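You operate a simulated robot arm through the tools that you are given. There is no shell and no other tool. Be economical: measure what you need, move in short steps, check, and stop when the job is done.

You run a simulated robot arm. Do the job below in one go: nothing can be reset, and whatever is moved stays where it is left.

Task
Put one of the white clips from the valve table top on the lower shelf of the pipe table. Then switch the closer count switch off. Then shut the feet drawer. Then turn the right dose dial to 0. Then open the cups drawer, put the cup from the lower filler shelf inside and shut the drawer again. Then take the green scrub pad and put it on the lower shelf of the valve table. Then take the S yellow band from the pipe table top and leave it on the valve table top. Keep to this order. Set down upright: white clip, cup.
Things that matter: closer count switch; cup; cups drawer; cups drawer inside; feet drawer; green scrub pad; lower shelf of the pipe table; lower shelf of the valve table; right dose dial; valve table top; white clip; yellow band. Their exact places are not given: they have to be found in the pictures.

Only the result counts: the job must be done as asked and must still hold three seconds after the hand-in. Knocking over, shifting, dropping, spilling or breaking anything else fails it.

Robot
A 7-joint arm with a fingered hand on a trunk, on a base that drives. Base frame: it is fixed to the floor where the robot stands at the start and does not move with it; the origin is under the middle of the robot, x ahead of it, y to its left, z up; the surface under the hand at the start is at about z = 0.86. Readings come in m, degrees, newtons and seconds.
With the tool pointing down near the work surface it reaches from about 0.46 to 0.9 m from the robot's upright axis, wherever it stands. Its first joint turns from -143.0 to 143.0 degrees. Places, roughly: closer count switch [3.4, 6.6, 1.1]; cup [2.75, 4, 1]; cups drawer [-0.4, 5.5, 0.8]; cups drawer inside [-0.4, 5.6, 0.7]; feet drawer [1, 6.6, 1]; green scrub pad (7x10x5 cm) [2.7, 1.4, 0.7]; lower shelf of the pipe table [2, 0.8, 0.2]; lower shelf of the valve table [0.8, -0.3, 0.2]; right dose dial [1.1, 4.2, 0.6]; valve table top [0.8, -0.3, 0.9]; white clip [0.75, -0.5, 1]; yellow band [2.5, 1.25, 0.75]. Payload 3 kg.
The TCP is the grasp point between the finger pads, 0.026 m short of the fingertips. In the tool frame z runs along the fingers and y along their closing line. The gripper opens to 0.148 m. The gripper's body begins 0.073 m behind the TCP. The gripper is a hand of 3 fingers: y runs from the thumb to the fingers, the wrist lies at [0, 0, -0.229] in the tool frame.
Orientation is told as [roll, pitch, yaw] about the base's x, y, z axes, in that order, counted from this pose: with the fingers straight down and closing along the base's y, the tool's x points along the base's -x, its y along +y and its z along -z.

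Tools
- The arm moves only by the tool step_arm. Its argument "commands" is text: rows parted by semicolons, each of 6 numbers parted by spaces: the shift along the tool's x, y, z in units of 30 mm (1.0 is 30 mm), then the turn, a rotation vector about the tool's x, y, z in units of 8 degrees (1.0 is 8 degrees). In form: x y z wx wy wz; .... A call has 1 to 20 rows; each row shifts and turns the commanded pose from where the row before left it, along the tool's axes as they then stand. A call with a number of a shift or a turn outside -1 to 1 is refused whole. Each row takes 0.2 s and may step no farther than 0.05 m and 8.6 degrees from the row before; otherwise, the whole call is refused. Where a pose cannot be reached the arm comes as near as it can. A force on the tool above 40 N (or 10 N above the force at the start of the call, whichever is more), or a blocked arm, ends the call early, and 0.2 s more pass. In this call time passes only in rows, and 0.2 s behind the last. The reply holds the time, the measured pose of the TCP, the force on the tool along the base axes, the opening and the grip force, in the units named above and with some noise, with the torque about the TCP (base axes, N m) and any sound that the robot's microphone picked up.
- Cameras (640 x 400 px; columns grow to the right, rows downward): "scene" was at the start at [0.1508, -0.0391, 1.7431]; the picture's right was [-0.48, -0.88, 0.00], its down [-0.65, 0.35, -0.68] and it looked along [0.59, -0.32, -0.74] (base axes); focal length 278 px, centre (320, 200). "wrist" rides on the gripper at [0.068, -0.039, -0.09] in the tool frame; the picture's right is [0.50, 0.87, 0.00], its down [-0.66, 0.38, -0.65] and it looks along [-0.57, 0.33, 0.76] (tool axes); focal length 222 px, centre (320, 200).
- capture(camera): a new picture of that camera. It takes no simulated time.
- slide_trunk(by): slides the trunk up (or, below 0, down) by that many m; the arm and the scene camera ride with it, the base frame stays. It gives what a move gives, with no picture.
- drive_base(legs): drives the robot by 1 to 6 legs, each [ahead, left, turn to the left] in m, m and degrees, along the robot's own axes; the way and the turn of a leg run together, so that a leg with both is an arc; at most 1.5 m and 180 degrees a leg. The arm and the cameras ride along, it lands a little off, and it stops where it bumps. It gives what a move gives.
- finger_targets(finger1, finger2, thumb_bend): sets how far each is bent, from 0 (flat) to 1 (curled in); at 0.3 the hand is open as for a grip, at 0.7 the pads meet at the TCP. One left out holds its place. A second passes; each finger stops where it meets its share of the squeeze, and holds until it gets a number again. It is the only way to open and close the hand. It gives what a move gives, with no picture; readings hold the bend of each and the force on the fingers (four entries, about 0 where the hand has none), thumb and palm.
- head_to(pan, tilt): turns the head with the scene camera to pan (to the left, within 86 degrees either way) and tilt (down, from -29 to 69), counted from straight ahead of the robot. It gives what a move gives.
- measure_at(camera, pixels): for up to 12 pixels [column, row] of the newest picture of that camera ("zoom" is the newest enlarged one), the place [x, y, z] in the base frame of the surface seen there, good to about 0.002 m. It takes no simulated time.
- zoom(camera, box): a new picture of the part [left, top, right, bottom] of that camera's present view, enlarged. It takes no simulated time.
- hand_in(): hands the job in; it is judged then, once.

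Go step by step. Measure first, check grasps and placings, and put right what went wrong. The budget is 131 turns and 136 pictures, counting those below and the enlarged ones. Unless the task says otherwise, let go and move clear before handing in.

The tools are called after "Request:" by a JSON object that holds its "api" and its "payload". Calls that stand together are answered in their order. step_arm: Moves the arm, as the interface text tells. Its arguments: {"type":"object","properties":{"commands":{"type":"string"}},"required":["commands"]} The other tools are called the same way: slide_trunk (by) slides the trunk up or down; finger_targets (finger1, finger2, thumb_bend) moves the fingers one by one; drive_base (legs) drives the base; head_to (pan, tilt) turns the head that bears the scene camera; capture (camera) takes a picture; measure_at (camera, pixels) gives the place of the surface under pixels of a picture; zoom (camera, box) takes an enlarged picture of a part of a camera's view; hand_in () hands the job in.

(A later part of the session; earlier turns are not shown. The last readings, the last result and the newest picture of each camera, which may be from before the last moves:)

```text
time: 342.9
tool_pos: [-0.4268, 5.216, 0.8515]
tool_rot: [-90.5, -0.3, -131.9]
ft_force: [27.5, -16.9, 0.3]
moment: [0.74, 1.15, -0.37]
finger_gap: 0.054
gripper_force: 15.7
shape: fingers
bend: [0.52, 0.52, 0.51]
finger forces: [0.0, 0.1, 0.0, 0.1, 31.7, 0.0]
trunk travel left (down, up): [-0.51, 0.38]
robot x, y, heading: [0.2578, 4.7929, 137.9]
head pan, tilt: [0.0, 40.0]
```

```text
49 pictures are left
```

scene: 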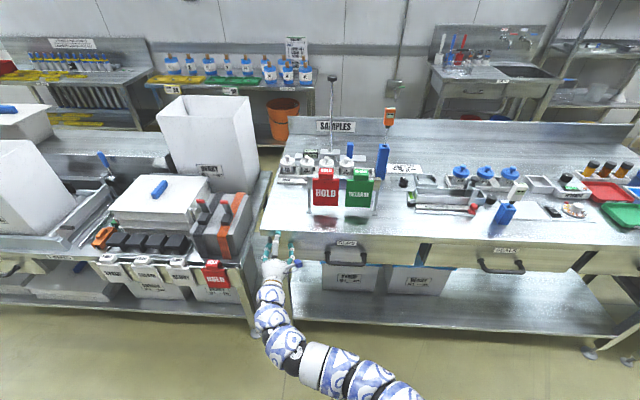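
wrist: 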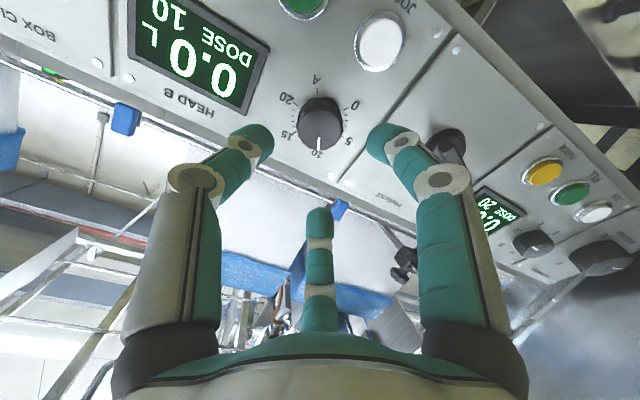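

The thumb tip touched the bench edge; I back off at once and view the CUPS drawer (label at (345,243)).

Request:
{"api": "drive_base", "payload": {"legs": [[-0.1, 0, 0]]}}

Request:
{"api": "zoom", "payload": {"camera": "scene", "box": [240, 200, 440, 325]}}

Request:
{"api": "measure_at", "payload": {"camera": "zoom", "pixels": [[340, 155], [300, 150], [375, 155], [340, 170], [330, 125], [410, 150], [240, 140], [320, 100], [110, 140], [250, 170], [345, 180]]}}

```text
time: 344.1
tool_pos: [-0.353, 5.1495, 0.8495]
tool_rot: [-90.3, -0.3, -132.0]
ft_force: [-0.2, 0.2, -0.8]
moment: [0.03, 0.0, -0.06]
finger_gap: 0.0552
gripper_force: 0.1
shape: fingers
bend: [0.52, 0.52, 0.52]
finger forces: [0.1, 0.0, 0.1, 0.1, 0.1, 0.0]
trunk travel left (down, up): [-0.51, 0.38]
robot x, y, heading: [0.3352, 4.7271, 138.2]
head pan, tilt: [0.0, 40.0]
```

```text
3.20 times, centred on (340, 262) of scene
```

zoom: 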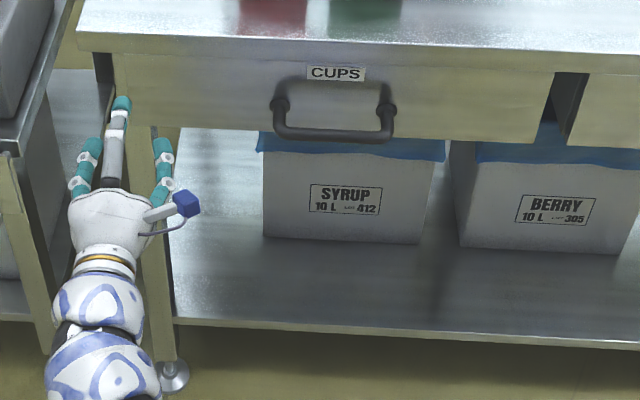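

```text
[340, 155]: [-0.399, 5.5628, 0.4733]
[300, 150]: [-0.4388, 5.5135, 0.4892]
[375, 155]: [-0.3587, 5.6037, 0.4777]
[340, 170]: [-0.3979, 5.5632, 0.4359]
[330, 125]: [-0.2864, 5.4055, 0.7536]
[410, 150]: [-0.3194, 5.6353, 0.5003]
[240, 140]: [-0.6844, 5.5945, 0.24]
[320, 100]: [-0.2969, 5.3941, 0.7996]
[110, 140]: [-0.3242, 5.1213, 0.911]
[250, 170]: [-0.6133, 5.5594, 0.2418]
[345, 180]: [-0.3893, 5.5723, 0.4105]
```

Request:
{"api": "measure_at", "payload": {"camera": "zoom", "pixels": [[335, 134], [295, 131], [372, 136], [278, 120], [388, 125], [200, 90], [500, 100], [220, 110], [335, 100]]}}

```text
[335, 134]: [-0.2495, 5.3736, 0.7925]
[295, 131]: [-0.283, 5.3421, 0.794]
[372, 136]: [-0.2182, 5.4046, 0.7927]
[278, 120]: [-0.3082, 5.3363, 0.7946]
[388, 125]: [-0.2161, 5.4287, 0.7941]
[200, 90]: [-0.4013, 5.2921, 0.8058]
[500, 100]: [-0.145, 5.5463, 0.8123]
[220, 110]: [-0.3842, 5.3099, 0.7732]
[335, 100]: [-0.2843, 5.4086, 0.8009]
```

Handle bar centre (-0.2495,5.3736,0.793), 4.8 cm off the front. I align: turn -4°, shift right 0.17, lower 5.8 cm, open a bit, and check.

Request:
{"api": "drive_base", "payload": {"legs": [[0, 0, -4.2], [0, -0.172, 0]]}}

Request:
{"api": "slide_trunk", "payload": {"by": -0.058}}

Request:
{"api": "finger_targets", "payload": {"finger1": 0.47, "finger2": 0.47, "thumb_bend": 0.47}}

Request:
{"api": "capture", "payload": {"camera": "wrist"}}

```text
time: 346.0
tool_pos: [-0.1962, 5.3172, 0.8507]
tool_rot: [-90.2, -0.3, -136.2]
ft_force: [-0.2, -0.6, 0.1]
moment: [0.01, -0.01, -0.01]
finger_gap: 0.0553
gripper_force: 0.1
shape: fingers
bend: [0.52, 0.52, 0.52]
finger forces: [0.1, 0.0, 0.0, 0.1, 0.1, 0.0]
trunk travel left (down, up): [-0.51, 0.38]
robot x, y, heading: [0.4633, 4.8469, 134.2]
head pan, tilt: [0.0, 40.0]
```

```text
time: 347.0
tool_pos: [-0.1966, 5.3187, 0.7918]
tool_rot: [-90.3, -0.2, -136.1]
ft_force: [-0.1, 0.8, 1.0]
moment: [0.0, 0.0, 0.05]
finger_gap: 0.0554
gripper_force: 0.0
shape: fingers
bend: [0.52, 0.52, 0.52]
finger forces: [0.0, 0.0, 0.0, 0.0, 0.0, 0.1]
trunk travel left (down, up): [-0.452, 0.438]
robot x, y, heading: [0.4615, 4.849, 134.4]
head pan, tilt: [0.0, 40.0]
```

```text
time: 348.0
tool_pos: [-0.196, 5.3184, 0.7919]
tool_rot: [-90.2, -0.3, -136.0]
ft_force: [-0.5, 0.0, -0.2]
moment: [-0.01, -0.02, -0.04]
finger_gap: 0.0715
gripper_force: 0.0
shape: fingers
bend: [0.47, 0.47, 0.47]
finger forces: [0.0, 0.0, 0.0, 0.0, 0.1, 0.0]
trunk travel left (down, up): [-0.452, 0.438]
robot x, y, heading: [0.461, 4.8519, 134.3]
head pan, tilt: [0.0, 40.0]
```

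```text
47 pictures are left
```

wrist: 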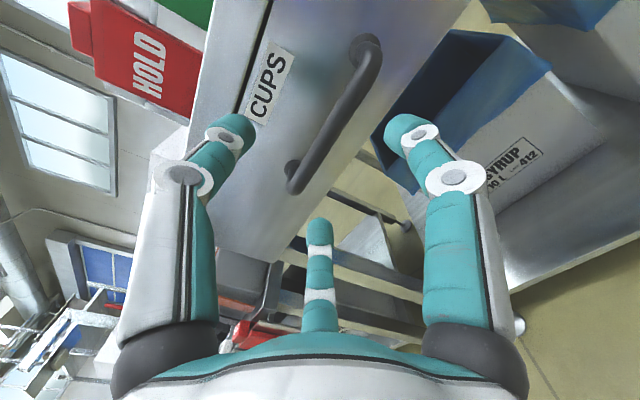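

The bar lies between thumb and fingers. I advance 7.7 cm, close, and pull back with the base.

Request:
{"api": "step_arm", "payload": {"commands": "0 0 0.85 0 0 0;0 0 0.85 0 0 0;0 0 0.85 0 0 0"}}

Request:
{"api": "finger_targets", "payload": {"finger1": 0.75, "finger2": 0.75, "thumb_bend": 0.75}}

Request:
{"api": "drive_base", "payload": {"legs": [[-0.29, 0, 0]]}}

Request:
{"api": "capture", "payload": {"camera": "scene"}}

```text
time: 348.8
tool_pos: [-0.2496, 5.3731, 0.7913]
tool_rot: [-90.2, -0.2, -136.0]
ft_force: [-0.2, -0.8, -0.2]
moment: [0.02, -0.02, 0.01]
finger_gap: 0.0717
gripper_force: 0.1
shape: fingers
bend: [0.47, 0.47, 0.47]
finger forces: [0.0, 0.0, 0.1, 0.1, 0.1, 0.1]
trunk travel left (down, up): [-0.452, 0.438]
robot x, y, heading: [0.4597, 4.8474, 134.2]
head pan, tilt: [0.0, 40.0]
```

```text
time: 349.8
tool_pos: [-0.2504, 5.375, 0.7909]
tool_rot: [-90.1, -0.4, -136.1]
ft_force: [-3.1, 3.4, -16.1]
moment: [-0.03, -0.02, 0.04]
finger_gap: 0.0022
gripper_force: 11.9
shape: fingers
bend: [0.72, 0.72, 0.73]
finger forces: [9.6, 9.8, 0.0, 0.0, 3.2, 0.0]
trunk travel left (down, up): [-0.452, 0.438]
robot x, y, heading: [0.4588, 4.8474, 134.1]
head pan, tilt: [0.0, 40.0]
```

```text
time: 351.8
tool_pos: [0.0017, 5.1596, 0.7944]
tool_rot: [-90.4, -0.3, -136.0]
ft_force: [-2.1, -12.7, -23.1]
moment: [0.08, 0.02, -0.16]
finger_gap: 0.0002
gripper_force: 10.4
shape: fingers
bend: [0.74, 0.73, 0.75]
finger forces: [9.6, 10.7, 0.1, 0.0, 0.0, 0.0]
trunk travel left (down, up): [-0.452, 0.438]
robot x, y, heading: [0.7059, 4.6383, 134.1]
head pan, tilt: [0.0, 40.0]
```

```text
46 pictures are left
```

scene: 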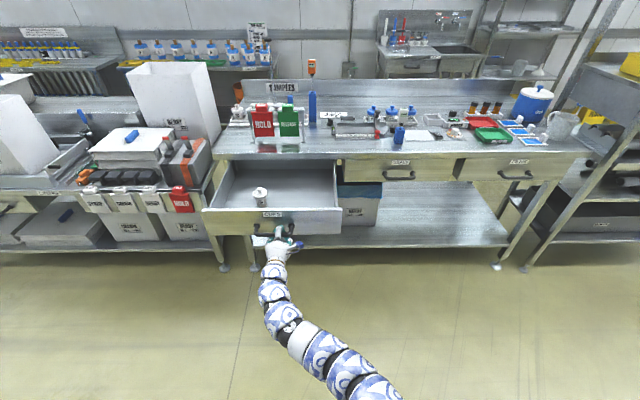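

The drawer is open ~0.29 m, holding another cup at (260,195). I release, back off and measure the inside.

Request:
{"api": "measure_at", "payload": {"camera": "scene", "pixels": [[260, 190], [261, 204], [300, 195], [320, 180], [240, 170], [290, 205], [215, 207], [335, 205], [325, 170], [235, 165], [285, 175]]}}

Request:
{"api": "finger_targets", "payload": {"finger1": 0.47, "finger2": 0.47, "thumb_bend": 0.47}}

Request:
{"api": "step_arm", "payload": {"commands": "0 0 -1 0 0 0;0 0 -1 0 0 0;0 0 -1 0 0 0"}}

Request:
{"api": "zoom", "payload": {"camera": "scene", "box": [195, 145, 355, 245]}}

```text
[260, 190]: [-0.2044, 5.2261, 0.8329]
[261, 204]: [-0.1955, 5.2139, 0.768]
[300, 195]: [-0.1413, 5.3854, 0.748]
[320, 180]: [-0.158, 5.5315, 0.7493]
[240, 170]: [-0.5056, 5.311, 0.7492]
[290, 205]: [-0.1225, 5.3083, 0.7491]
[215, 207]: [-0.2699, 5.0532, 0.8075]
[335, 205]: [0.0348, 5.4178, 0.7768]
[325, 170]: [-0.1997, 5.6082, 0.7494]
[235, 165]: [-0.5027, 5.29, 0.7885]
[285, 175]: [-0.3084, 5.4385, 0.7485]
```

```text
time: 352.8
tool_pos: [0.0006, 5.1607, 0.7914]
tool_rot: [-90.3, -0.2, -136.0]
ft_force: [-0.3, 0.2, -0.6]
moment: [0.0, 0.04, -0.04]
finger_gap: 0.0716
gripper_force: 0.0
shape: fingers
bend: [0.47, 0.47, 0.47]
finger forces: [0.0, 0.0, 0.0, 0.1, 0.0, 0.1]
trunk travel left (down, up): [-0.452, 0.438]
robot x, y, heading: [0.7089, 4.6403, 134.2]
head pan, tilt: [0.0, 40.0]
```

```text
time: 353.6
tool_pos: [0.061, 5.0962, 0.7919]
tool_rot: [-90.3, -0.3, -136.0]
ft_force: [-0.1, -0.7, -0.4]
moment: [-0.01, -0.03, 0.0]
finger_gap: 0.0716
gripper_force: 0.0
shape: fingers
bend: [0.47, 0.47, 0.47]
finger forces: [0.0, 0.0, 0.0, 0.1, 0.1, 0.0]
trunk travel left (down, up): [-0.452, 0.438]
robot x, y, heading: [0.7112, 4.6374, 134.3]
head pan, tilt: [0.0, 40.0]
```

```text
4.00 times, centred on (275, 195) of scene
```

zoom: 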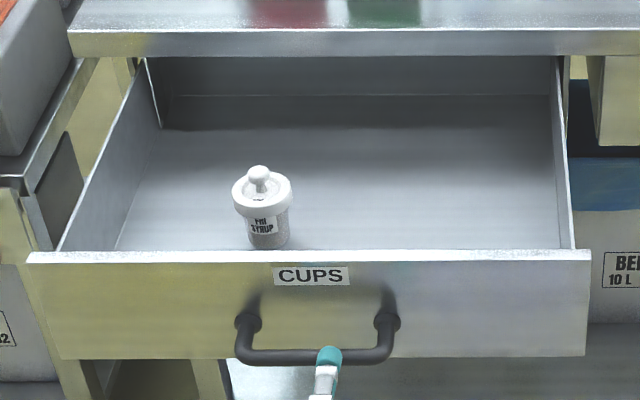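

Inside: floor z 0.749, other cup at (-0.20,5.22), free spot near (-0.13,5.37). I raise the trunk and drive back the known way to the corridor (first part).

Request:
{"api": "slide_trunk", "payload": {"by": 0.35}}

Request:
{"api": "drive_base", "payload": {"legs": [[0, 0, 89.5], [0.7, -0.25, 0], [1.0, -0.43, 0], [1.45, 0, 0], [1.45, 0, 0], [1.0, -0.75, 0]]}}

```text
time: 357.0
tool_pos: [0.0607, 5.0967, 1.1426]
tool_rot: [-90.2, -0.3, -136.1]
ft_force: [0.3, 0.3, 0.5]
moment: [-0.01, -0.01, -0.03]
finger_gap: 0.0718
gripper_force: 0.0
shape: fingers
bend: [0.47, 0.47, 0.47]
finger forces: [0.0, 0.0, 0.0, 0.0, 0.1, 0.0]
trunk travel left (down, up): [-0.802, 0.088]
robot x, y, heading: [0.7096, 4.6391, 134.5]
head pan, tilt: [0.0, 40.0]
```

```text
time: 358.7
tool_pos: [0.0622, 4.9245, 1.1448]
tool_rot: [-90.5, -0.3, -120.4]
ft_force: [0.2, -0.7, -0.8]
moment: [-0.04, -0.04, -0.02]
finger_gap: 0.0715
gripper_force: 0.1
shape: fingers
bend: [0.47, 0.47, 0.47]
finger forces: [0.0, 0.0, 0.0, 0.0, 0.0, 0.0]
trunk travel left (down, up): [-0.802, 0.088]
robot x, y, heading: [0.8044, 4.6605, 149.6]
head pan, tilt: [0.0, 40.0]
stopped in leg 1: the robot was blocked; the commanded pose is now the measured one
```

The base was blocked turning (too near the panel). I move 0.33 m away from it first and then continue the planned path.

Request:
{"api": "drive_base", "payload": {"legs": [[0.32, -0.092, 0], [0, 0, 74], [1.45, -0.35, 0], [1.45, 0, 0], [1.4, 0, 0]]}}

```text
time: 360.0
tool_pos: [0.1012, 5.015, 1.1645]
tool_rot: [-92.0, -0.9, -119.4]
ft_force: [-1.3, -0.4, -0.3]
moment: [0.02, 0.05, -0.1]
finger_gap: 0.0722
gripper_force: 0.0
shape: fingers
bend: [0.47, 0.47, 0.47]
finger forces: [0.0, 0.1, 0.0, 0.0, 0.0, 0.0]
trunk travel left (down, up): [-0.802, 0.088]
robot x, y, heading: [0.8, 4.7659, 150.1]
head pan, tilt: [0.0, 40.0]
stopped in leg 1: the robot was blocked; the commanded pose is now the measured one
```

Blocked again. I look around the base to see what is in contact.

Request:
{"api": "head_to", "payload": {"pan": -75, "tilt": 50}}

Request:
{"api": "capture", "payload": {"camera": "scene"}}

Request:
{"api": "head_to", "payload": {"pan": 70, "tilt": 50}}

Request:
{"api": "capture", "payload": {"camera": "scene"}}

```text
time: 361.5
tool_pos: [0.0855, 5.0329, 1.1574]
tool_rot: [-91.3, -1.5, -120.0]
ft_force: [0.2, 0.8, 0.7]
moment: [-0.03, -0.02, 0.04]
finger_gap: 0.0721
gripper_force: 0.1
shape: fingers
bend: [0.47, 0.47, 0.47]
finger forces: [0.0, 0.0, 0.1, 0.1, 0.0, 0.0]
trunk travel left (down, up): [-0.802, 0.088]
robot x, y, heading: [0.7897, 4.7624, 149.8]
head pan, tilt: [-75.0, 50.0]
```

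```text
44 pictures are left
```

scene: 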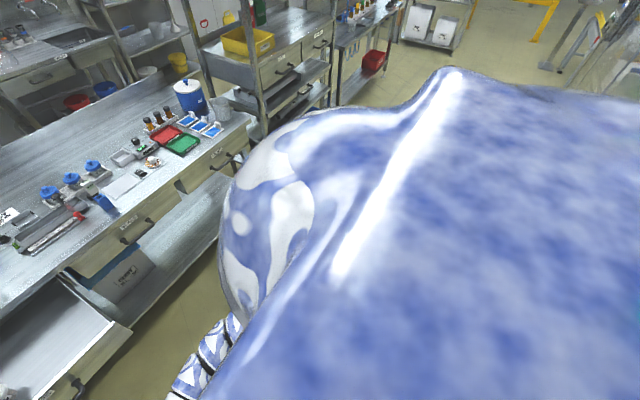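

```text
time: 363.8
tool_pos: [0.0975, 5.0348, 1.1565]
tool_rot: [-91.2, -1.7, -119.8]
ft_force: [-0.1, 0.0, -0.2]
moment: [-0.01, -0.03, 0.01]
finger_gap: 0.0721
gripper_force: 0.1
shape: fingers
bend: [0.47, 0.47, 0.47]
finger forces: [0.0, 0.0, 0.0, 0.0, 0.0, 0.0]
trunk travel left (down, up): [-0.802, 0.088]
robot x, y, heading: [0.8054, 4.7657, 150.0]
head pan, tilt: [70.0, 50.0]
```

```text
43 pictures are left
```

scene: 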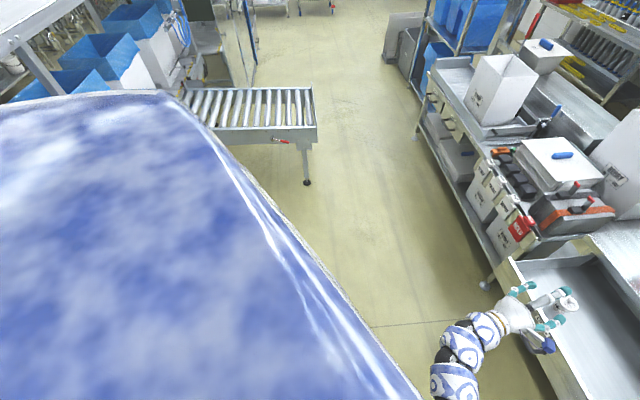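

The body stands on the raised yellow strip (slight tilt in the readings). I retry moving away from the panel straight ahead in short legs.

Request:
{"api": "drive_base", "payload": {"legs": [[0.1, -0.15, 0], [0.15, -0.1, 0], [0.1, 0, 0]]}}

Request:
{"api": "head_to", "payload": {"pan": 0, "tilt": 69}}

Request:
{"api": "capture", "payload": {"camera": "scene"}}

```text
time: 365.1
tool_pos: [0.115, 5.0652, 1.1626]
tool_rot: [-92.0, -1.2, -119.1]
ft_force: [0.6, 1.2, 0.3]
moment: [-0.01, -0.03, 0.06]
finger_gap: 0.0723
gripper_force: 0.1
shape: fingers
bend: [0.47, 0.47, 0.47]
finger forces: [0.0, 0.0, 0.1, 0.0, 0.1, 0.1]
trunk travel left (down, up): [-0.802, 0.088]
robot x, y, heading: [0.8241, 4.82, 150.8]
head pan, tilt: [70.0, 50.0]
stopped in leg 1: the robot was blocked; the commanded pose is now the measured one
```

```text
time: 366.6
tool_pos: [0.1152, 5.0642, 1.1629]
tool_rot: [-92.0, -1.1, -119.1]
ft_force: [0.2, 0.1, 0.2]
moment: [0.0, -0.01, -0.04]
finger_gap: 0.0723
gripper_force: 0.1
shape: fingers
bend: [0.47, 0.47, 0.47]
finger forces: [0.0, 0.0, 0.0, 0.1, 0.0, 0.1]
trunk travel left (down, up): [-0.802, 0.088]
robot x, y, heading: [0.8275, 4.8202, 150.6]
head pan, tilt: [0.0, 68.8]
```

```text
42 pictures are left
```

scene: 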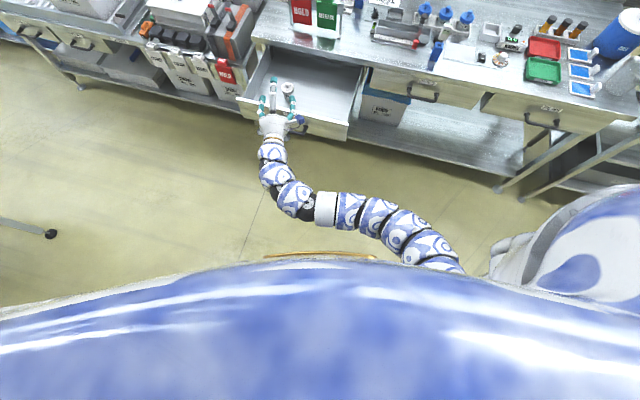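

Front is free; the turn seems to have jammed the rear on the strip. I undo the turn (-16°) and then drive straight ahead.

Request:
{"api": "drive_base", "payload": {"legs": [[0, 0, -16], [0.15, 0, 0], [0.2, 0, 0]]}}

```text
time: 370.0
tool_pos: [-0.0358, 5.4906, 1.1613]
tool_rot: [-92.0, -0.9, -134.7]
ft_force: [-0.1, 0.7, 0.6]
moment: [0.03, 0.04, -0.01]
finger_gap: 0.072
gripper_force: 0.1
shape: fingers
bend: [0.47, 0.47, 0.47]
finger forces: [0.0, 0.0, 0.1, 0.1, 0.1, 0.0]
trunk travel left (down, up): [-0.802, 0.088]
robot x, y, heading: [0.5781, 5.0685, 135.1]
head pan, tilt: [0.0, 68.8]
```

Free now at n=-3.27. I turn left to face down the aisle and check the yellow strip and the tilt.

Request:
{"api": "drive_base", "payload": {"legs": [[0, 0, 88.5]]}}

Request:
{"api": "head_to", "payload": {"pan": 75, "tilt": 45}}

Request:
{"api": "capture", "payload": {"camera": "scene"}}

```text
time: 374.2
tool_pos: [0.1366, 4.4643, 1.1612]
tool_rot: [-92.2, -1.0, -46.5]
ft_force: [1.3, -0.5, -0.5]
moment: [-0.01, -0.02, 0.01]
finger_gap: 0.072
gripper_force: 0.1
shape: fingers
bend: [0.47, 0.47, 0.47]
finger forces: [0.0, 0.0, 0.0, 0.1, 0.0, 0.0]
trunk travel left (down, up): [-0.802, 0.088]
robot x, y, heading: [0.5782, 5.0653, -136.9]
head pan, tilt: [0.0, 68.8]
```

```text
time: 375.6
tool_pos: [0.1345, 4.4639, 1.1625]
tool_rot: [-92.1, -1.0, -46.5]
ft_force: [-0.7, 0.1, -0.6]
moment: [0.01, 0.03, 0.0]
finger_gap: 0.0722
gripper_force: 0.0
shape: fingers
bend: [0.47, 0.47, 0.47]
finger forces: [0.1, 0.1, 0.1, 0.0, 0.1, 0.1]
trunk travel left (down, up): [-0.802, 0.088]
robot x, y, heading: [0.5851, 5.0641, -137.0]
head pan, tilt: [75.0, 45.0]
```

```text
41 pictures are left
```

scene: 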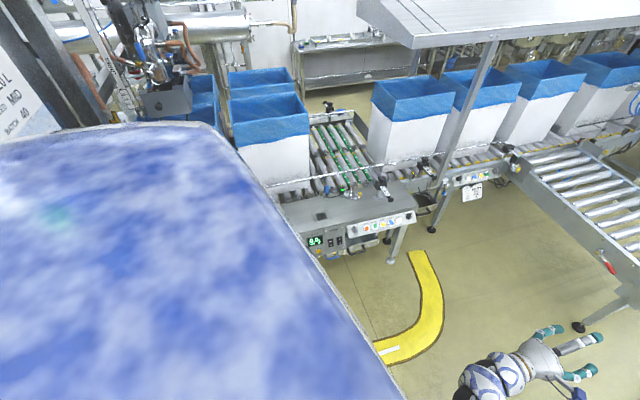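

The strip is in place and nothing looks displaced. I continue down the aisle on the planned path.

Request:
{"api": "drive_base", "payload": {"legs": [[1.45, -0.29, 0.6], [1.45, 0, 0], [1.45, 0, 0], [0.5, 0, 0], [1.0, -0.75, 0], [0, 0, 90]]}}

```text
time: 409.1
tool_pos: [-3.8554, 1.3836, 1.1625]
tool_rot: [-92.0, -1.0, 43.5]
ft_force: [-0.7, 0.1, -0.6]
moment: [0.0, 0.03, -0.03]
finger_gap: 0.0721
gripper_force: 0.0
shape: fingers
bend: [0.47, 0.47, 0.47]
finger forces: [0.1, 0.0, 0.0, 0.1, 0.0, 0.1]
trunk travel left (down, up): [-0.802, 0.088]
robot x, y, heading: [-4.4571, 1.8299, -46.8]
head pan, tilt: [75.0, 45.0]
```

On track (t=-1.96, n=-4.40). I go on: right past the cart, along the wall, and turn into the corridor.

Request:
{"api": "drive_base", "payload": {"legs": [[0, -1.3, 0.3], [1.2, 0, 0], [1.2, 0, 0], [1.2, 0, 0], [0, 0, 90], [1.2, -0.2, 0]]}}

```text
time: 442.1
tool_pos: [-1.4353, -0.312, 1.1615]
tool_rot: [-92.1, -1.0, 134.4]
ft_force: [-1.3, 0.0, 0.2]
moment: [-0.01, -0.02, -0.02]
finger_gap: 0.072
gripper_force: 0.0
shape: fingers
bend: [0.47, 0.47, 0.47]
finger forces: [0.0, 0.1, 0.0, 0.0, 0.1, 0.0]
trunk travel left (down, up): [-0.802, 0.088]
robot x, y, heading: [-1.8661, -0.9201, 44.4]
head pan, tilt: [75.0, 45.0]
```

On track in the corridor (t≈-2.0, n≈-0.62). I drive on to t≈4.1 and look at the filler's shelves.

Request:
{"api": "drive_base", "payload": {"legs": [[1.25, -0.2, -0.8], [1.25, 0, 0], [1.25, 0, 0], [1.2, 0, 0], [1.1, 0, 0]]}}

Request:
{"api": "head_to", "payload": {"pan": 55, "tilt": 38}}

Request:
{"api": "capture", "payload": {"camera": "scene"}}

```text
time: 471.2
tool_pos: [3.0787, 3.7178, 1.1626]
tool_rot: [-92.0, -1.0, 133.8]
ft_force: [0.0, -0.6, 0.4]
moment: [0.0, 0.01, 0.0]
finger_gap: 0.0722
gripper_force: 0.0
shape: fingers
bend: [0.47, 0.47, 0.47]
finger forces: [0.0, 0.0, 0.0, 0.0, 0.0, 0.1]
trunk travel left (down, up): [-0.802, 0.088]
robot x, y, heading: [2.6392, 3.1124, 43.6]
head pan, tilt: [75.0, 45.0]
```

```text
time: 472.0
tool_pos: [3.0789, 3.7161, 1.1631]
tool_rot: [-92.1, -1.0, 133.7]
ft_force: [-0.2, 0.1, -0.1]
moment: [-0.03, 0.0, -0.02]
finger_gap: 0.072
gripper_force: 0.1
shape: fingers
bend: [0.47, 0.47, 0.47]
finger forces: [0.0, 0.1, 0.0, 0.0, 0.0, 0.1]
trunk travel left (down, up): [-0.802, 0.088]
robot x, y, heading: [2.6363, 3.1136, 43.5]
head pan, tilt: [55.0, 38.0]
```

```text
40 pictures are left
```

scene: 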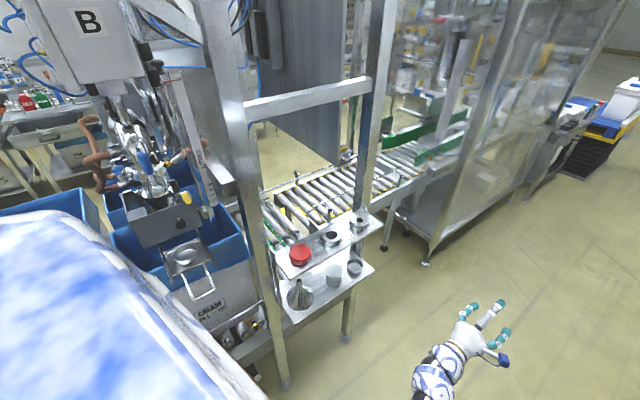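

The lower filler shelf shows a funnel (300,290), a cup at (333,275) and something at (355,268). I zoom and measure.

Request:
{"api": "zoom", "payload": {"camera": "scene", "box": [255, 190, 395, 320]}}

Request:
{"api": "measure_at", "payload": {"camera": "scene", "pixels": [[333, 268], [333, 284], [326, 275], [340, 274], [355, 262], [355, 272], [300, 285], [345, 290], [372, 266], [380, 219], [330, 250], [290, 325]]}}

```text
3.08 times, centred on (325, 255) of scene
```

zoom: 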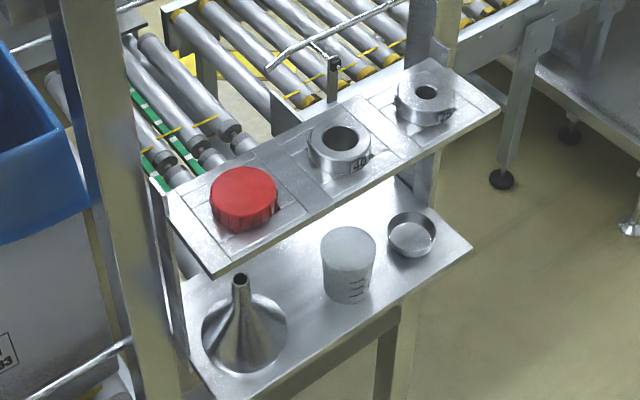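

```text
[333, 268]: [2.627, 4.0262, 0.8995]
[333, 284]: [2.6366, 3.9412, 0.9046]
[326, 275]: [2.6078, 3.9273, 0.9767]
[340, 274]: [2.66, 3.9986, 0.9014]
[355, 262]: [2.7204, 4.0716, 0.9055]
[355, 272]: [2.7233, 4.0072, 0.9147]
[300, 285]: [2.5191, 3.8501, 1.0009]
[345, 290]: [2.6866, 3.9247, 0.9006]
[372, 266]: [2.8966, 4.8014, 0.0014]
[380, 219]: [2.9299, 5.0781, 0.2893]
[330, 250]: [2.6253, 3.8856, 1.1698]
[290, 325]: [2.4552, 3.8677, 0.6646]
```

The graduated beaker at zoom (348,265) is the cup. I measure it and the two shelves precisely.

Request:
{"api": "measure_at", "payload": {"camera": "zoom", "pixels": [[348, 247], [328, 245], [370, 246], [348, 232], [348, 264], [348, 290], [332, 285], [362, 288], [300, 320], [380, 300], [455, 250], [250, 245]]}}

Request:
{"api": "measure_at", "payload": {"camera": "zoom", "pixels": [[205, 265], [490, 110], [400, 155], [345, 165], [410, 235], [240, 370], [465, 245], [240, 200], [425, 90], [340, 140]]}}

```text
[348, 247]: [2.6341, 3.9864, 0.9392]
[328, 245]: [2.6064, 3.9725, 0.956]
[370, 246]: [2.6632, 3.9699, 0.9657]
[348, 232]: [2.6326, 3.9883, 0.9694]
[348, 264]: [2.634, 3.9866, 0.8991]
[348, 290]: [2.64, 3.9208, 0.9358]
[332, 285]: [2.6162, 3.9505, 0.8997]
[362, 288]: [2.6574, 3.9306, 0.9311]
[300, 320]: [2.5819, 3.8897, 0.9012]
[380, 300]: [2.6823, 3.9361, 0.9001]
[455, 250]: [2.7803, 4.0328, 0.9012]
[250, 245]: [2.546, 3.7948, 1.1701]
```

```text
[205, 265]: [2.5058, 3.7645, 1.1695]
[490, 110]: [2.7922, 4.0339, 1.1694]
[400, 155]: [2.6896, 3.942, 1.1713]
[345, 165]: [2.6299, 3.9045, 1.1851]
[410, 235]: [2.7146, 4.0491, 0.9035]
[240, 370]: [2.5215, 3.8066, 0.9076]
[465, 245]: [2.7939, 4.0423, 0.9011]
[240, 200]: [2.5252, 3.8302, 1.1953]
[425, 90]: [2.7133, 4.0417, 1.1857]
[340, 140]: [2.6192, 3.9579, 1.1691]
```

Plan: pinch the cup's wall (thumb inside) with the hand tilted 45° in the wall's plane, so that it clears the upper shelf (z 1.17, edge n≈-1.0). I reorient the hand in free space, retract, lower, move up the corridor and turn toward the shelf.

Request:
{"api": "step_arm", "payload": {"commands": "0 0 0 -0.98 0 0;0 0 0 -0.98 0 0;0 0 0 -0.98 0 0;0 0 0 -0.98 0 0;0 0 0 -0.98 0 0;0 0 0 -0.98 0 0;0 0 0 0 0 0.9375;0 0 0 0 0 0.9375;0 0 0 0 0 0.9375;0 0 0 0 0 0.9375;0 0 0 0 0 0.9375;0 0 0 0 0 0.9375;0 0 0 0 0 0.9375;0 0 0 0 0 0.9375;0 0 0 0 0 0.9375;0 0 0 0 0 0.9375;0 0 0 0 0 0.9375;0 0 0 0 0 0.9375"}}

Request:
{"api": "step_arm", "payload": {"commands": "0.77 0 -0.77 0 0 0;0.77 0 -0.77 0 0 0;0.77 0 -0.77 0 0 0;0.77 0 -0.77 0 0 0"}}

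Request:
{"api": "slide_trunk", "payload": {"by": -0.11}}

Request:
{"api": "drive_base", "payload": {"legs": [[0.69, -0.1, 0], [0, 0, 90]]}}

Request:
{"api": "capture", "payload": {"camera": "wrist"}}

```text
time: 475.8
tool_pos: [3.0784, 3.7166, 1.1622]
tool_rot: [1.7, -45.1, 42.6]
ft_force: [0.8, 0.1, 0.3]
moment: [0.03, 0.0, -0.02]
finger_gap: 0.0721
gripper_force: 0.1
shape: fingers
bend: [0.47, 0.47, 0.47]
finger forces: [0.0, 0.1, 0.0, 0.0, 0.0, 0.1]
trunk travel left (down, up): [-0.802, 0.088]
robot x, y, heading: [2.6372, 3.1154, 43.5]
head pan, tilt: [55.0, 38.0]
```

```text
time: 476.8
tool_pos: [2.9833, 3.6251, 1.16]
tool_rot: [1.3, -45.0, 42.7]
ft_force: [1.2, -1.3, 0.2]
moment: [0.0, 0.0, 0.01]
finger_gap: 0.072
gripper_force: 0.0
shape: fingers
bend: [0.47, 0.47, 0.47]
finger forces: [0.1, 0.0, 0.0, 0.1, 0.0, 0.1]
trunk travel left (down, up): [-0.802, 0.088]
robot x, y, heading: [2.6353, 3.1143, 43.6]
head pan, tilt: [55.0, 38.0]
```

```text
time: 478.3
tool_pos: [2.9818, 3.6264, 1.0513]
tool_rot: [1.5, -45.1, 42.7]
ft_force: [1.0, 0.2, -0.1]
moment: [0.0, 0.02, -0.01]
finger_gap: 0.0723
gripper_force: 0.0
shape: fingers
bend: [0.47, 0.47, 0.47]
finger forces: [0.0, 0.0, 0.1, 0.0, 0.1, 0.0]
trunk travel left (down, up): [-0.692, 0.198]
robot x, y, heading: [2.6343, 3.1141, 43.4]
head pan, tilt: [55.0, 38.0]
```

```text
time: 485.9
tool_pos: [2.7043, 3.869, 1.0509]
tool_rot: [1.5, -45.0, 132.4]
ft_force: [0.4, -1.1, 0.1]
moment: [0.0, 0.0, 0.0]
finger_gap: 0.0722
gripper_force: 0.0
shape: fingers
bend: [0.47, 0.47, 0.47]
finger forces: [0.0, 0.0, 0.0, 0.0, 0.0, 0.1]
trunk travel left (down, up): [-0.692, 0.198]
robot x, y, heading: [3.2182, 3.523, 133.2]
head pan, tilt: [55.0, 38.0]
```

```text
38 pictures are left
```

wrist: 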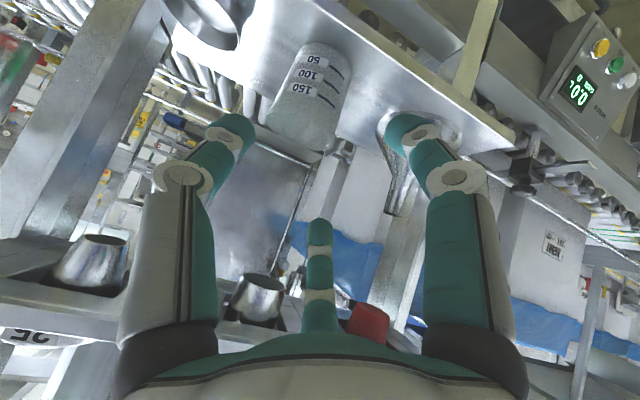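

The arm pose works. The cup (graduations at (308,75)) is in view; I measure its outline here.

Request:
{"api": "zoom", "payload": {"camera": "wrist", "box": [240, 30, 400, 180]}}

Request:
{"api": "measure_at", "payload": {"camera": "wrist", "pixels": [[310, 90], [283, 125], [300, 138], [320, 145], [338, 140], [350, 95], [310, 50], [335, 45], [290, 70], [348, 70], [320, 120], [345, 120]]}}

```text
2.67 times, centred on (320, 105) of wrist
```

zoom: 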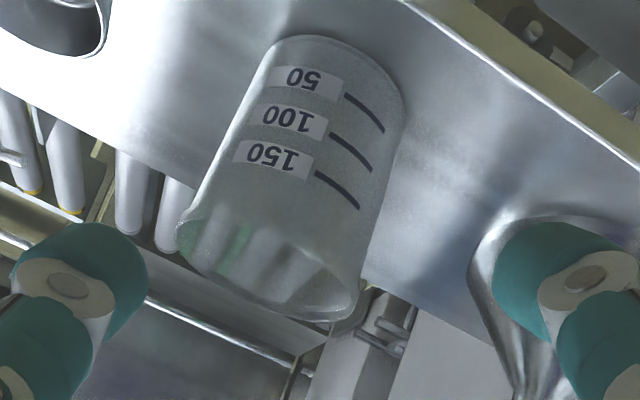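

```text
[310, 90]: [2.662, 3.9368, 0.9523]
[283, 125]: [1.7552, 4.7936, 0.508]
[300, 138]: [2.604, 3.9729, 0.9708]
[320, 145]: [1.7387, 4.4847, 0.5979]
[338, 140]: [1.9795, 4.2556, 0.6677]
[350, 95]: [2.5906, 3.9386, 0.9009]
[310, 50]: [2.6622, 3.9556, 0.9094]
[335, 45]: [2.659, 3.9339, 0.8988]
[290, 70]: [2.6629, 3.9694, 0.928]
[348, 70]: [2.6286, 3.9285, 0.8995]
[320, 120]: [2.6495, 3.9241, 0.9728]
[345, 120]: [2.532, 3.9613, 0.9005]
```

Cup: centre t≈4.633,n≈-1.046, radius ~3.5 cm, rim z≈0.985. I enter with the thumb inside and fingers outside on the left wall, then check.

Request:
{"api": "step_arm", "payload": {"commands": "-0.42 0.48 0 0 0 0;-0.42 0.48 0 0 0 0;0 0 0.9 0 0 0;0 0 0.9 0 0 0;0 0 0.9 0 0 0;0 0 0.9 0 0 0;0 0 0.4 0 0 0;0 0 0.4 0 0 0"}}

Request:
{"api": "capture", "payload": {"camera": "wrist"}}

```text
time: 487.8
tool_pos: [2.6056, 3.9283, 0.9759]
tool_rot: [1.6, -44.9, 132.4]
ft_force: [-0.3, 0.2, 0.4]
moment: [-0.01, 0.0, -0.04]
finger_gap: 0.0721
gripper_force: 0.1
shape: fingers
bend: [0.47, 0.47, 0.47]
finger forces: [0.1, 0.0, 0.0, 0.0, 0.1, 0.0]
trunk travel left (down, up): [-0.692, 0.198]
robot x, y, heading: [3.2114, 3.5201, 133.2]
head pan, tilt: [55.0, 38.0]
```

```text
36 pictures are left
```

wrist: 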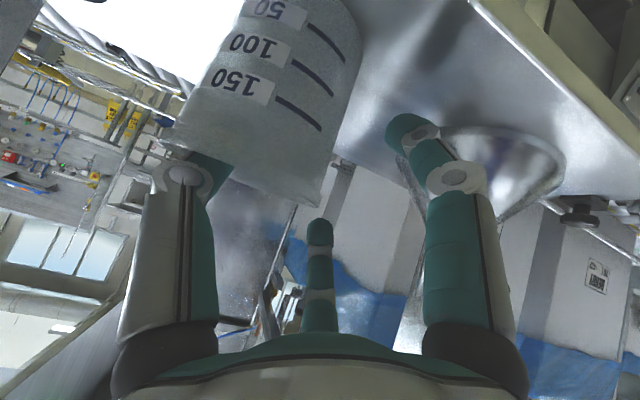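

The thumb is inside the cup and fingers outside, no contact. I close, lift slightly, and retreat along the tool axis.

Request:
{"api": "finger_targets", "payload": {"finger1": 0.76, "finger2": 0.76, "thumb_bend": 0.76}}

Request:
{"api": "step_arm", "payload": {"commands": "-0.25 0 -0.25 0 0 0;-0.25 0 -0.25 0 0 0;-0.2 0 -0.6 0 0 0;0 0 -0.8 0 0 0;0 0 -0.8 0 0 0;0 0 -0.8 0 0 0;0 0 -0.8 0 0 0"}}

Request:
{"api": "capture", "payload": {"camera": "wrist"}}

```text
time: 488.8
tool_pos: [2.6069, 3.9292, 0.9751]
tool_rot: [1.5, -45.1, 132.4]
ft_force: [0.0, 0.9, 1.2]
moment: [0.0, -0.01, 0.01]
finger_gap: 0.0
gripper_force: 12.4
shape: fingers
bend: [0.73, 0.73, 0.72]
finger forces: [6.5, 7.9, 0.1, 0.0, 10.0, 0.0]
trunk travel left (down, up): [-0.692, 0.198]
robot x, y, heading: [3.2157, 3.5187, 133.1]
head pan, tilt: [55.0, 38.0]
```

```text
time: 490.4
tool_pos: [2.662, 3.875, 1.0816]
tool_rot: [1.4, -45.0, 132.3]
ft_force: [0.1, -0.1, -0.7]
moment: [0.03, -0.02, 0.01]
finger_gap: 0.0
gripper_force: 12.1
shape: fingers
bend: [0.73, 0.73, 0.72]
finger forces: [7.7, 7.7, 0.0, 0.0, 9.3, 0.1]
trunk travel left (down, up): [-0.692, 0.198]
robot x, y, heading: [3.2152, 3.5213, 133.4]
head pan, tilt: [55.0, 38.0]
```

```text
35 pictures are left
```

wrist: 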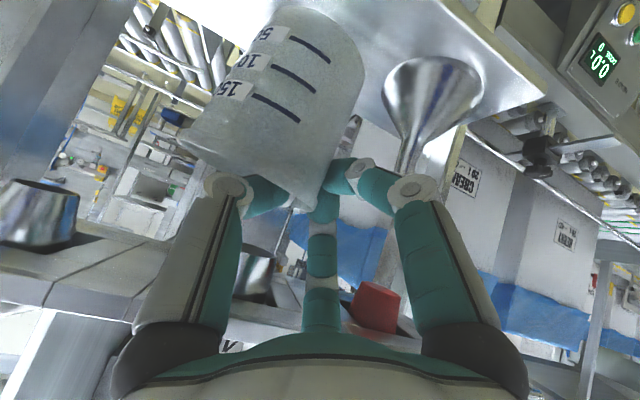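

The cup is held firmly. I pull it clear of the shelf, turn left and drive back down the corridor.

Request:
{"api": "step_arm", "payload": {"commands": "0.7 0 -0.7 0 0 0;0.7 0 -0.7 0 0 0;0.7 0 -0.7 0 0 0"}}

Request:
{"api": "drive_base", "payload": {"legs": [[0, 0, 90], [1.3, -0.1, 0], [1.3, 0, 0], [1.3, 0, 0], [1.3, 0, 0], [1.3, 0, 0]]}}

```text
time: 491.1
tool_pos: [2.7235, 3.8108, 1.0813]
tool_rot: [1.6, -45.0, 132.4]
ft_force: [0.3, -0.1, -0.3]
moment: [0.03, 0.0, 0.03]
finger_gap: 0.0005
gripper_force: 12.0
shape: fingers
bend: [0.73, 0.73, 0.72]
finger forces: [7.9, 7.8, 0.0, 0.0, 9.2, 0.0]
trunk travel left (down, up): [-0.692, 0.198]
robot x, y, heading: [3.2146, 3.5184, 133.1]
head pan, tilt: [55.0, 38.0]
```

```text
time: 525.9
tool_pos: [-1.6169, -1.5678, 1.0824]
tool_rot: [1.4, -44.9, -134.3]
ft_force: [0.7, 0.0, -0.3]
moment: [0.01, -0.02, 0.02]
finger_gap: 0.0
gripper_force: 7.9
shape: fingers
bend: [0.74, 0.73, 0.72]
finger forces: [0.0, 7.7, 0.1, 0.0, 9.0, 0.0]
trunk travel left (down, up): [-0.692, 0.198]
robot x, y, heading: [-1.357, -1.0589, -133.5]
head pan, tilt: [55.0, 38.0]
```

Finger 1 lost contact pressure, so I tighten the grip, check the cup, and go on round the line's start.

Request:
{"api": "finger_targets", "payload": {"finger1": 0.8, "finger2": 0.8, "thumb_bend": 0.8}}

Request:
{"api": "capture", "payload": {"camera": "wrist"}}

Request:
{"api": "drive_base", "payload": {"legs": [[0.9, -0.28, -2.9], [0, 0, -90], [0, 0.64, 0], [1.27, 0, 0], [1.27, 0, 0], [1.27, 0, 0]]}}

```text
time: 526.9
tool_pos: [-1.6168, -1.568, 1.0817]
tool_rot: [1.5, -45.0, -134.4]
ft_force: [-0.4, 1.0, 0.3]
moment: [0.0, -0.03, 0.01]
finger_gap: 0.0001
gripper_force: 7.8
shape: fingers
bend: [0.75, 0.74, 0.72]
finger forces: [0.0, 0.0, 0.0, 0.1, 14.3, 0.0]
trunk travel left (down, up): [-0.692, 0.198]
robot x, y, heading: [-1.3561, -1.06, -133.5]
head pan, tilt: [55.0, 38.0]
```

```text
34 pictures are left
```

wrist: 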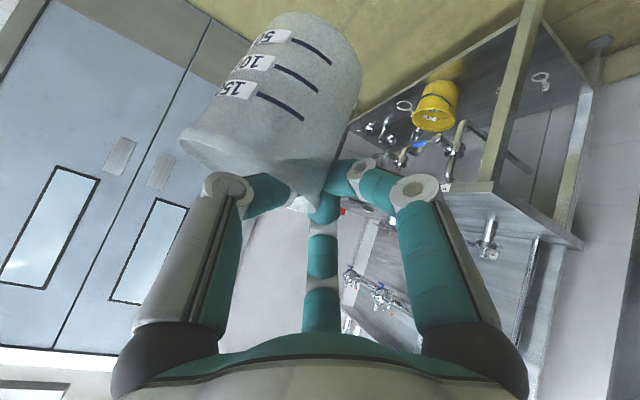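

```text
time: 556.7
tool_pos: [-5.8028, 1.0317, 1.0831]
tool_rot: [1.5, -44.9, 133.6]
ft_force: [-0.8, -0.7, -1.4]
moment: [0.03, 0.02, 0.02]
finger_gap: 0.0001
gripper_force: 6.9
shape: fingers
bend: [0.75, 0.74, 0.72]
finger forces: [0.0, 0.0, 0.1, 0.0, 14.4, 0.0]
trunk travel left (down, up): [-0.692, 0.198]
robot x, y, heading: [-5.3034, 0.75, 134.5]
head pan, tilt: [55.0, 38.0]
```

Still held; position as planned (t=-3.32, n=-4.20). On to the drawer: right, turn, and up the aisle.

Request:
{"api": "drive_base", "payload": {"legs": [[0, -1.35, 0], [0, 0, -90.9], [1.0, -0.68, 0], [1.4, 0, 0], [1.4, 0, 0], [1.2, 0, 0]]}}

Request:
{"api": "capture", "payload": {"camera": "wrist"}}

```text
time: 591.7
tool_pos: [-0.1316, 5.2652, 1.082]
tool_rot: [1.5, -44.9, 46.0]
ft_force: [-0.5, 0.1, -0.7]
moment: [0.01, -0.01, 0.01]
finger_gap: 0.0
gripper_force: 6.3
shape: fingers
bend: [0.75, 0.74, 0.73]
finger forces: [0.0, 0.0, 0.0, 0.0, 14.1, 0.0]
trunk travel left (down, up): [-0.692, 0.198]
robot x, y, heading: [-0.391, 4.7567, 46.8]
head pan, tilt: [55.0, 38.0]
```

```text
33 pictures are left
```

wrist: 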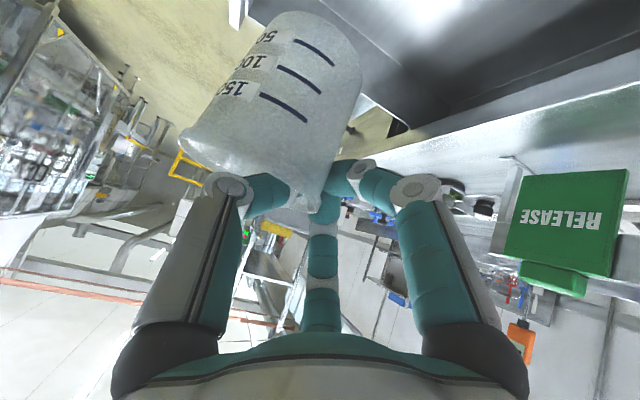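

Cup still firmly held. I move to a spot in front of the open drawer, turn to face it, reach forward 0.1 m and look from above.

Request:
{"api": "drive_base", "payload": {"legs": [[0.765, -0.405, 0], [0, 0, 86.8]]}}

Request:
{"api": "step_arm", "payload": {"commands": "-0.77 0 0.77 0 0 0;-0.77 0 0.77 0 0 0;-0.77 0 0.77 0 0 0"}}

Request:
{"api": "head_to", "payload": {"pan": 10, "tilt": 55}}

Request:
{"api": "capture", "payload": {"camera": "scene"}}

Request:
{"api": "measure_at", "payload": {"camera": "scene", "pixels": [[320, 170], [300, 170], [280, 170], [260, 170], [340, 170], [240, 190]]}}

```text
time: 600.0
tool_pos: [-0.0545, 5.3366, 1.0819]
tool_rot: [1.5, -45.1, 132.1]
ft_force: [-0.2, -0.3, -0.1]
moment: [-0.01, 0.0, -0.01]
finger_gap: 0.0
gripper_force: 7.0
shape: fingers
bend: [0.75, 0.75, 0.73]
finger forces: [0.0, 0.0, 0.1, 0.0, 14.2, 0.1]
trunk travel left (down, up): [-0.692, 0.198]
robot x, y, heading: [0.434, 5.0415, 132.9]
head pan, tilt: [55.0, 38.0]
```

```text
time: 600.8
tool_pos: [-0.1236, 5.4085, 1.0817]
tool_rot: [1.5, -44.9, 131.9]
ft_force: [0.6, -0.8, -0.5]
moment: [0.01, -0.02, 0.01]
finger_gap: 0.0
gripper_force: 6.6
shape: fingers
bend: [0.75, 0.75, 0.73]
finger forces: [0.0, 0.0, 0.0, 0.0, 14.2, 0.1]
trunk travel left (down, up): [-0.692, 0.198]
robot x, y, heading: [0.434, 5.0454, 133.2]
head pan, tilt: [55.0, 38.0]
```

```text
time: 601.9
tool_pos: [-0.1229, 5.4079, 1.0819]
tool_rot: [1.5, -45.0, 132.1]
ft_force: [0.2, 0.8, -0.5]
moment: [0.0, 0.01, 0.0]
finger_gap: 0.0
gripper_force: 7.4
shape: fingers
bend: [0.75, 0.75, 0.73]
finger forces: [0.2, 0.0, 0.1, 0.0, 14.3, 0.1]
trunk travel left (down, up): [-0.692, 0.198]
robot x, y, heading: [0.4372, 5.0402, 132.9]
head pan, tilt: [10.0, 55.0]
```

```text
32 pictures are left
```

scene: 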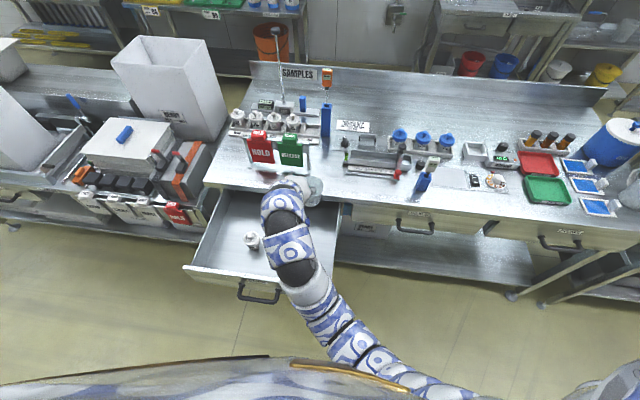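

```text
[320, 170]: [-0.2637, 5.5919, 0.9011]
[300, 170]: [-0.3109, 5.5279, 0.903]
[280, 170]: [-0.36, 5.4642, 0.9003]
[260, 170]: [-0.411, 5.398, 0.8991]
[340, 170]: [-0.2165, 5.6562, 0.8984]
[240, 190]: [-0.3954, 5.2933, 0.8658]
```

The cup hangs over the free part of the drawer (t≈3.68, n≈-4.0). I lower it with the trunk and then gently by arm.

Request:
{"api": "slide_trunk", "payload": {"by": -0.24}}

Request:
{"api": "step_arm", "payload": {"commands": "0.12 0 0.12 0 0 0;0.12 0 0.12 0 0 0;0.1 0 0.1 0 0 0"}}

Request:
{"api": "capture", "payload": {"camera": "wrist"}}

Request:
{"api": "zoom", "payload": {"camera": "scene", "box": [180, 120, 380, 270]}}

```text
time: 604.4
tool_pos: [-0.1228, 5.4073, 0.842]
tool_rot: [1.5, -45.0, 132.0]
ft_force: [0.3, 0.4, -0.3]
moment: [0.02, -0.02, 0.0]
finger_gap: 0.0
gripper_force: 7.3
shape: fingers
bend: [0.75, 0.75, 0.73]
finger forces: [0.0, 0.0, 0.0, 0.0, 14.2, 0.1]
trunk travel left (down, up): [-0.452, 0.438]
robot x, y, heading: [0.4382, 5.0474, 132.6]
head pan, tilt: [10.0, 55.0]
```

```text
time: 605.2
tool_pos: [-0.1217, 5.408, 0.8268]
tool_rot: [1.5, -44.9, 132.1]
ft_force: [0.2, -0.4, -0.2]
moment: [0.0, -0.02, 0.02]
finger_gap: 0.0
gripper_force: 7.2
shape: fingers
bend: [0.75, 0.75, 0.73]
finger forces: [0.0, 0.0, 0.0, 0.0, 14.3, 0.0]
trunk travel left (down, up): [-0.452, 0.438]
robot x, y, heading: [0.4366, 5.0409, 132.9]
head pan, tilt: [10.0, 55.0]
```

```text
31 pictures are left
```

wrist: 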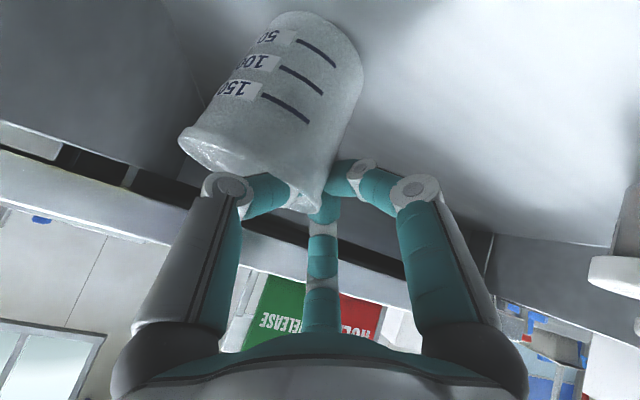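

```text
2.67 times, centred on (280, 195) of scene
```

zoom: 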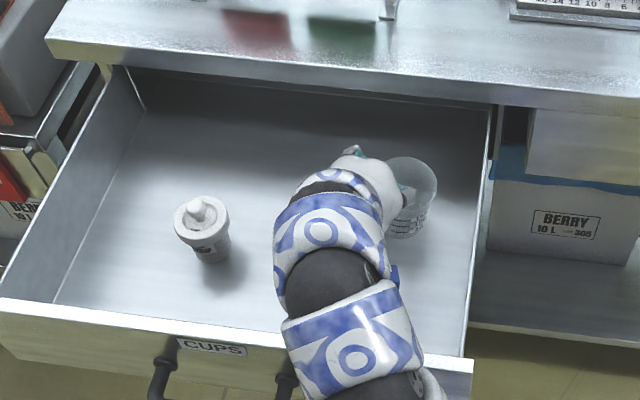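

Almost down. I lower in tiny steps to touch, release, and lift straight up by trunk.

Request:
{"api": "step_arm", "payload": {"commands": "0.06 0 0.06 0 0 0;0.06 0 0.06 0 0 0;0.06 0 0.06 0 0 0"}}

Request:
{"api": "finger_targets", "payload": {"finger1": 0.52, "finger2": 0.52, "thumb_bend": 0.55}}

Request:
{"api": "slide_trunk", "payload": {"by": 0.2}}

Request:
{"api": "zoom", "payload": {"camera": "scene", "box": [180, 120, 380, 300]}}

Request:
{"api": "capture", "payload": {"camera": "wrist"}}

```text
time: 606.0
tool_pos: [-0.1238, 5.4083, 0.8199]
tool_rot: [1.5, -45.2, 132.0]
ft_force: [-1.1, 0.5, 3.2]
moment: [0.03, 0.03, 0.01]
finger_gap: 0.0
gripper_force: 7.0
shape: fingers
bend: [0.76, 0.75, 0.74]
finger forces: [0.0, 0.0, 0.0, 0.1, 13.8, 0.0]
trunk travel left (down, up): [-0.452, 0.438]
robot x, y, heading: [0.4363, 5.044, 132.9]
head pan, tilt: [10.0, 55.0]
```

```text
time: 607.0
tool_pos: [-0.1246, 5.4077, 0.8194]
tool_rot: [1.5, -45.0, 132.0]
ft_force: [-0.1, -0.1, -0.6]
moment: [0.02, 0.02, 0.03]
finger_gap: 0.0502
gripper_force: 0.1
shape: fingers
bend: [0.52, 0.52, 0.55]
finger forces: [0.0, 0.0, 0.0, 0.1, 0.1, 0.0]
trunk travel left (down, up): [-0.452, 0.438]
robot x, y, heading: [0.4364, 5.0429, 132.8]
head pan, tilt: [10.0, 55.0]
```

```text
time: 609.1
tool_pos: [-0.1236, 5.4087, 1.0215]
tool_rot: [1.5, -45.0, 132.0]
ft_force: [0.2, 0.0, -0.4]
moment: [0.02, 0.04, 0.02]
finger_gap: 0.0503
gripper_force: 0.1
shape: fingers
bend: [0.52, 0.52, 0.55]
finger forces: [0.0, 0.0, 0.1, 0.0, 0.0, 0.0]
trunk travel left (down, up): [-0.652, 0.238]
robot x, y, heading: [0.4351, 5.0452, 132.8]
head pan, tilt: [10.0, 55.0]
```

```text
2.22 times, centred on (280, 210) of scene
```

zoom: 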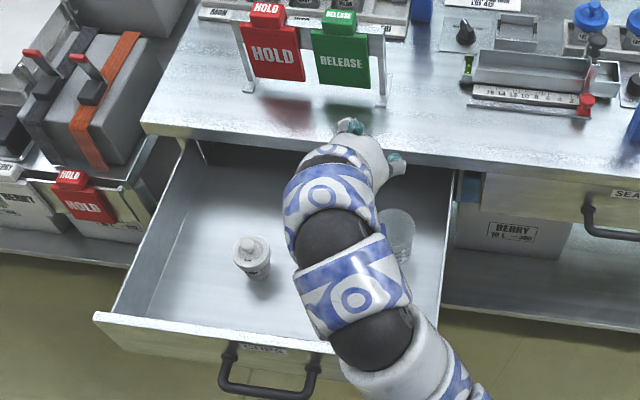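

```text
28 pictures are left
```

wrist: 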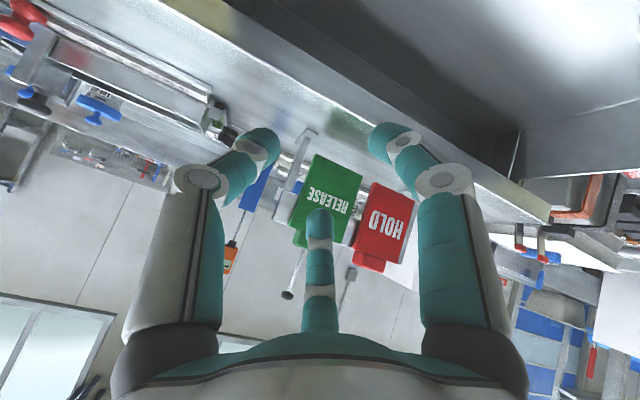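

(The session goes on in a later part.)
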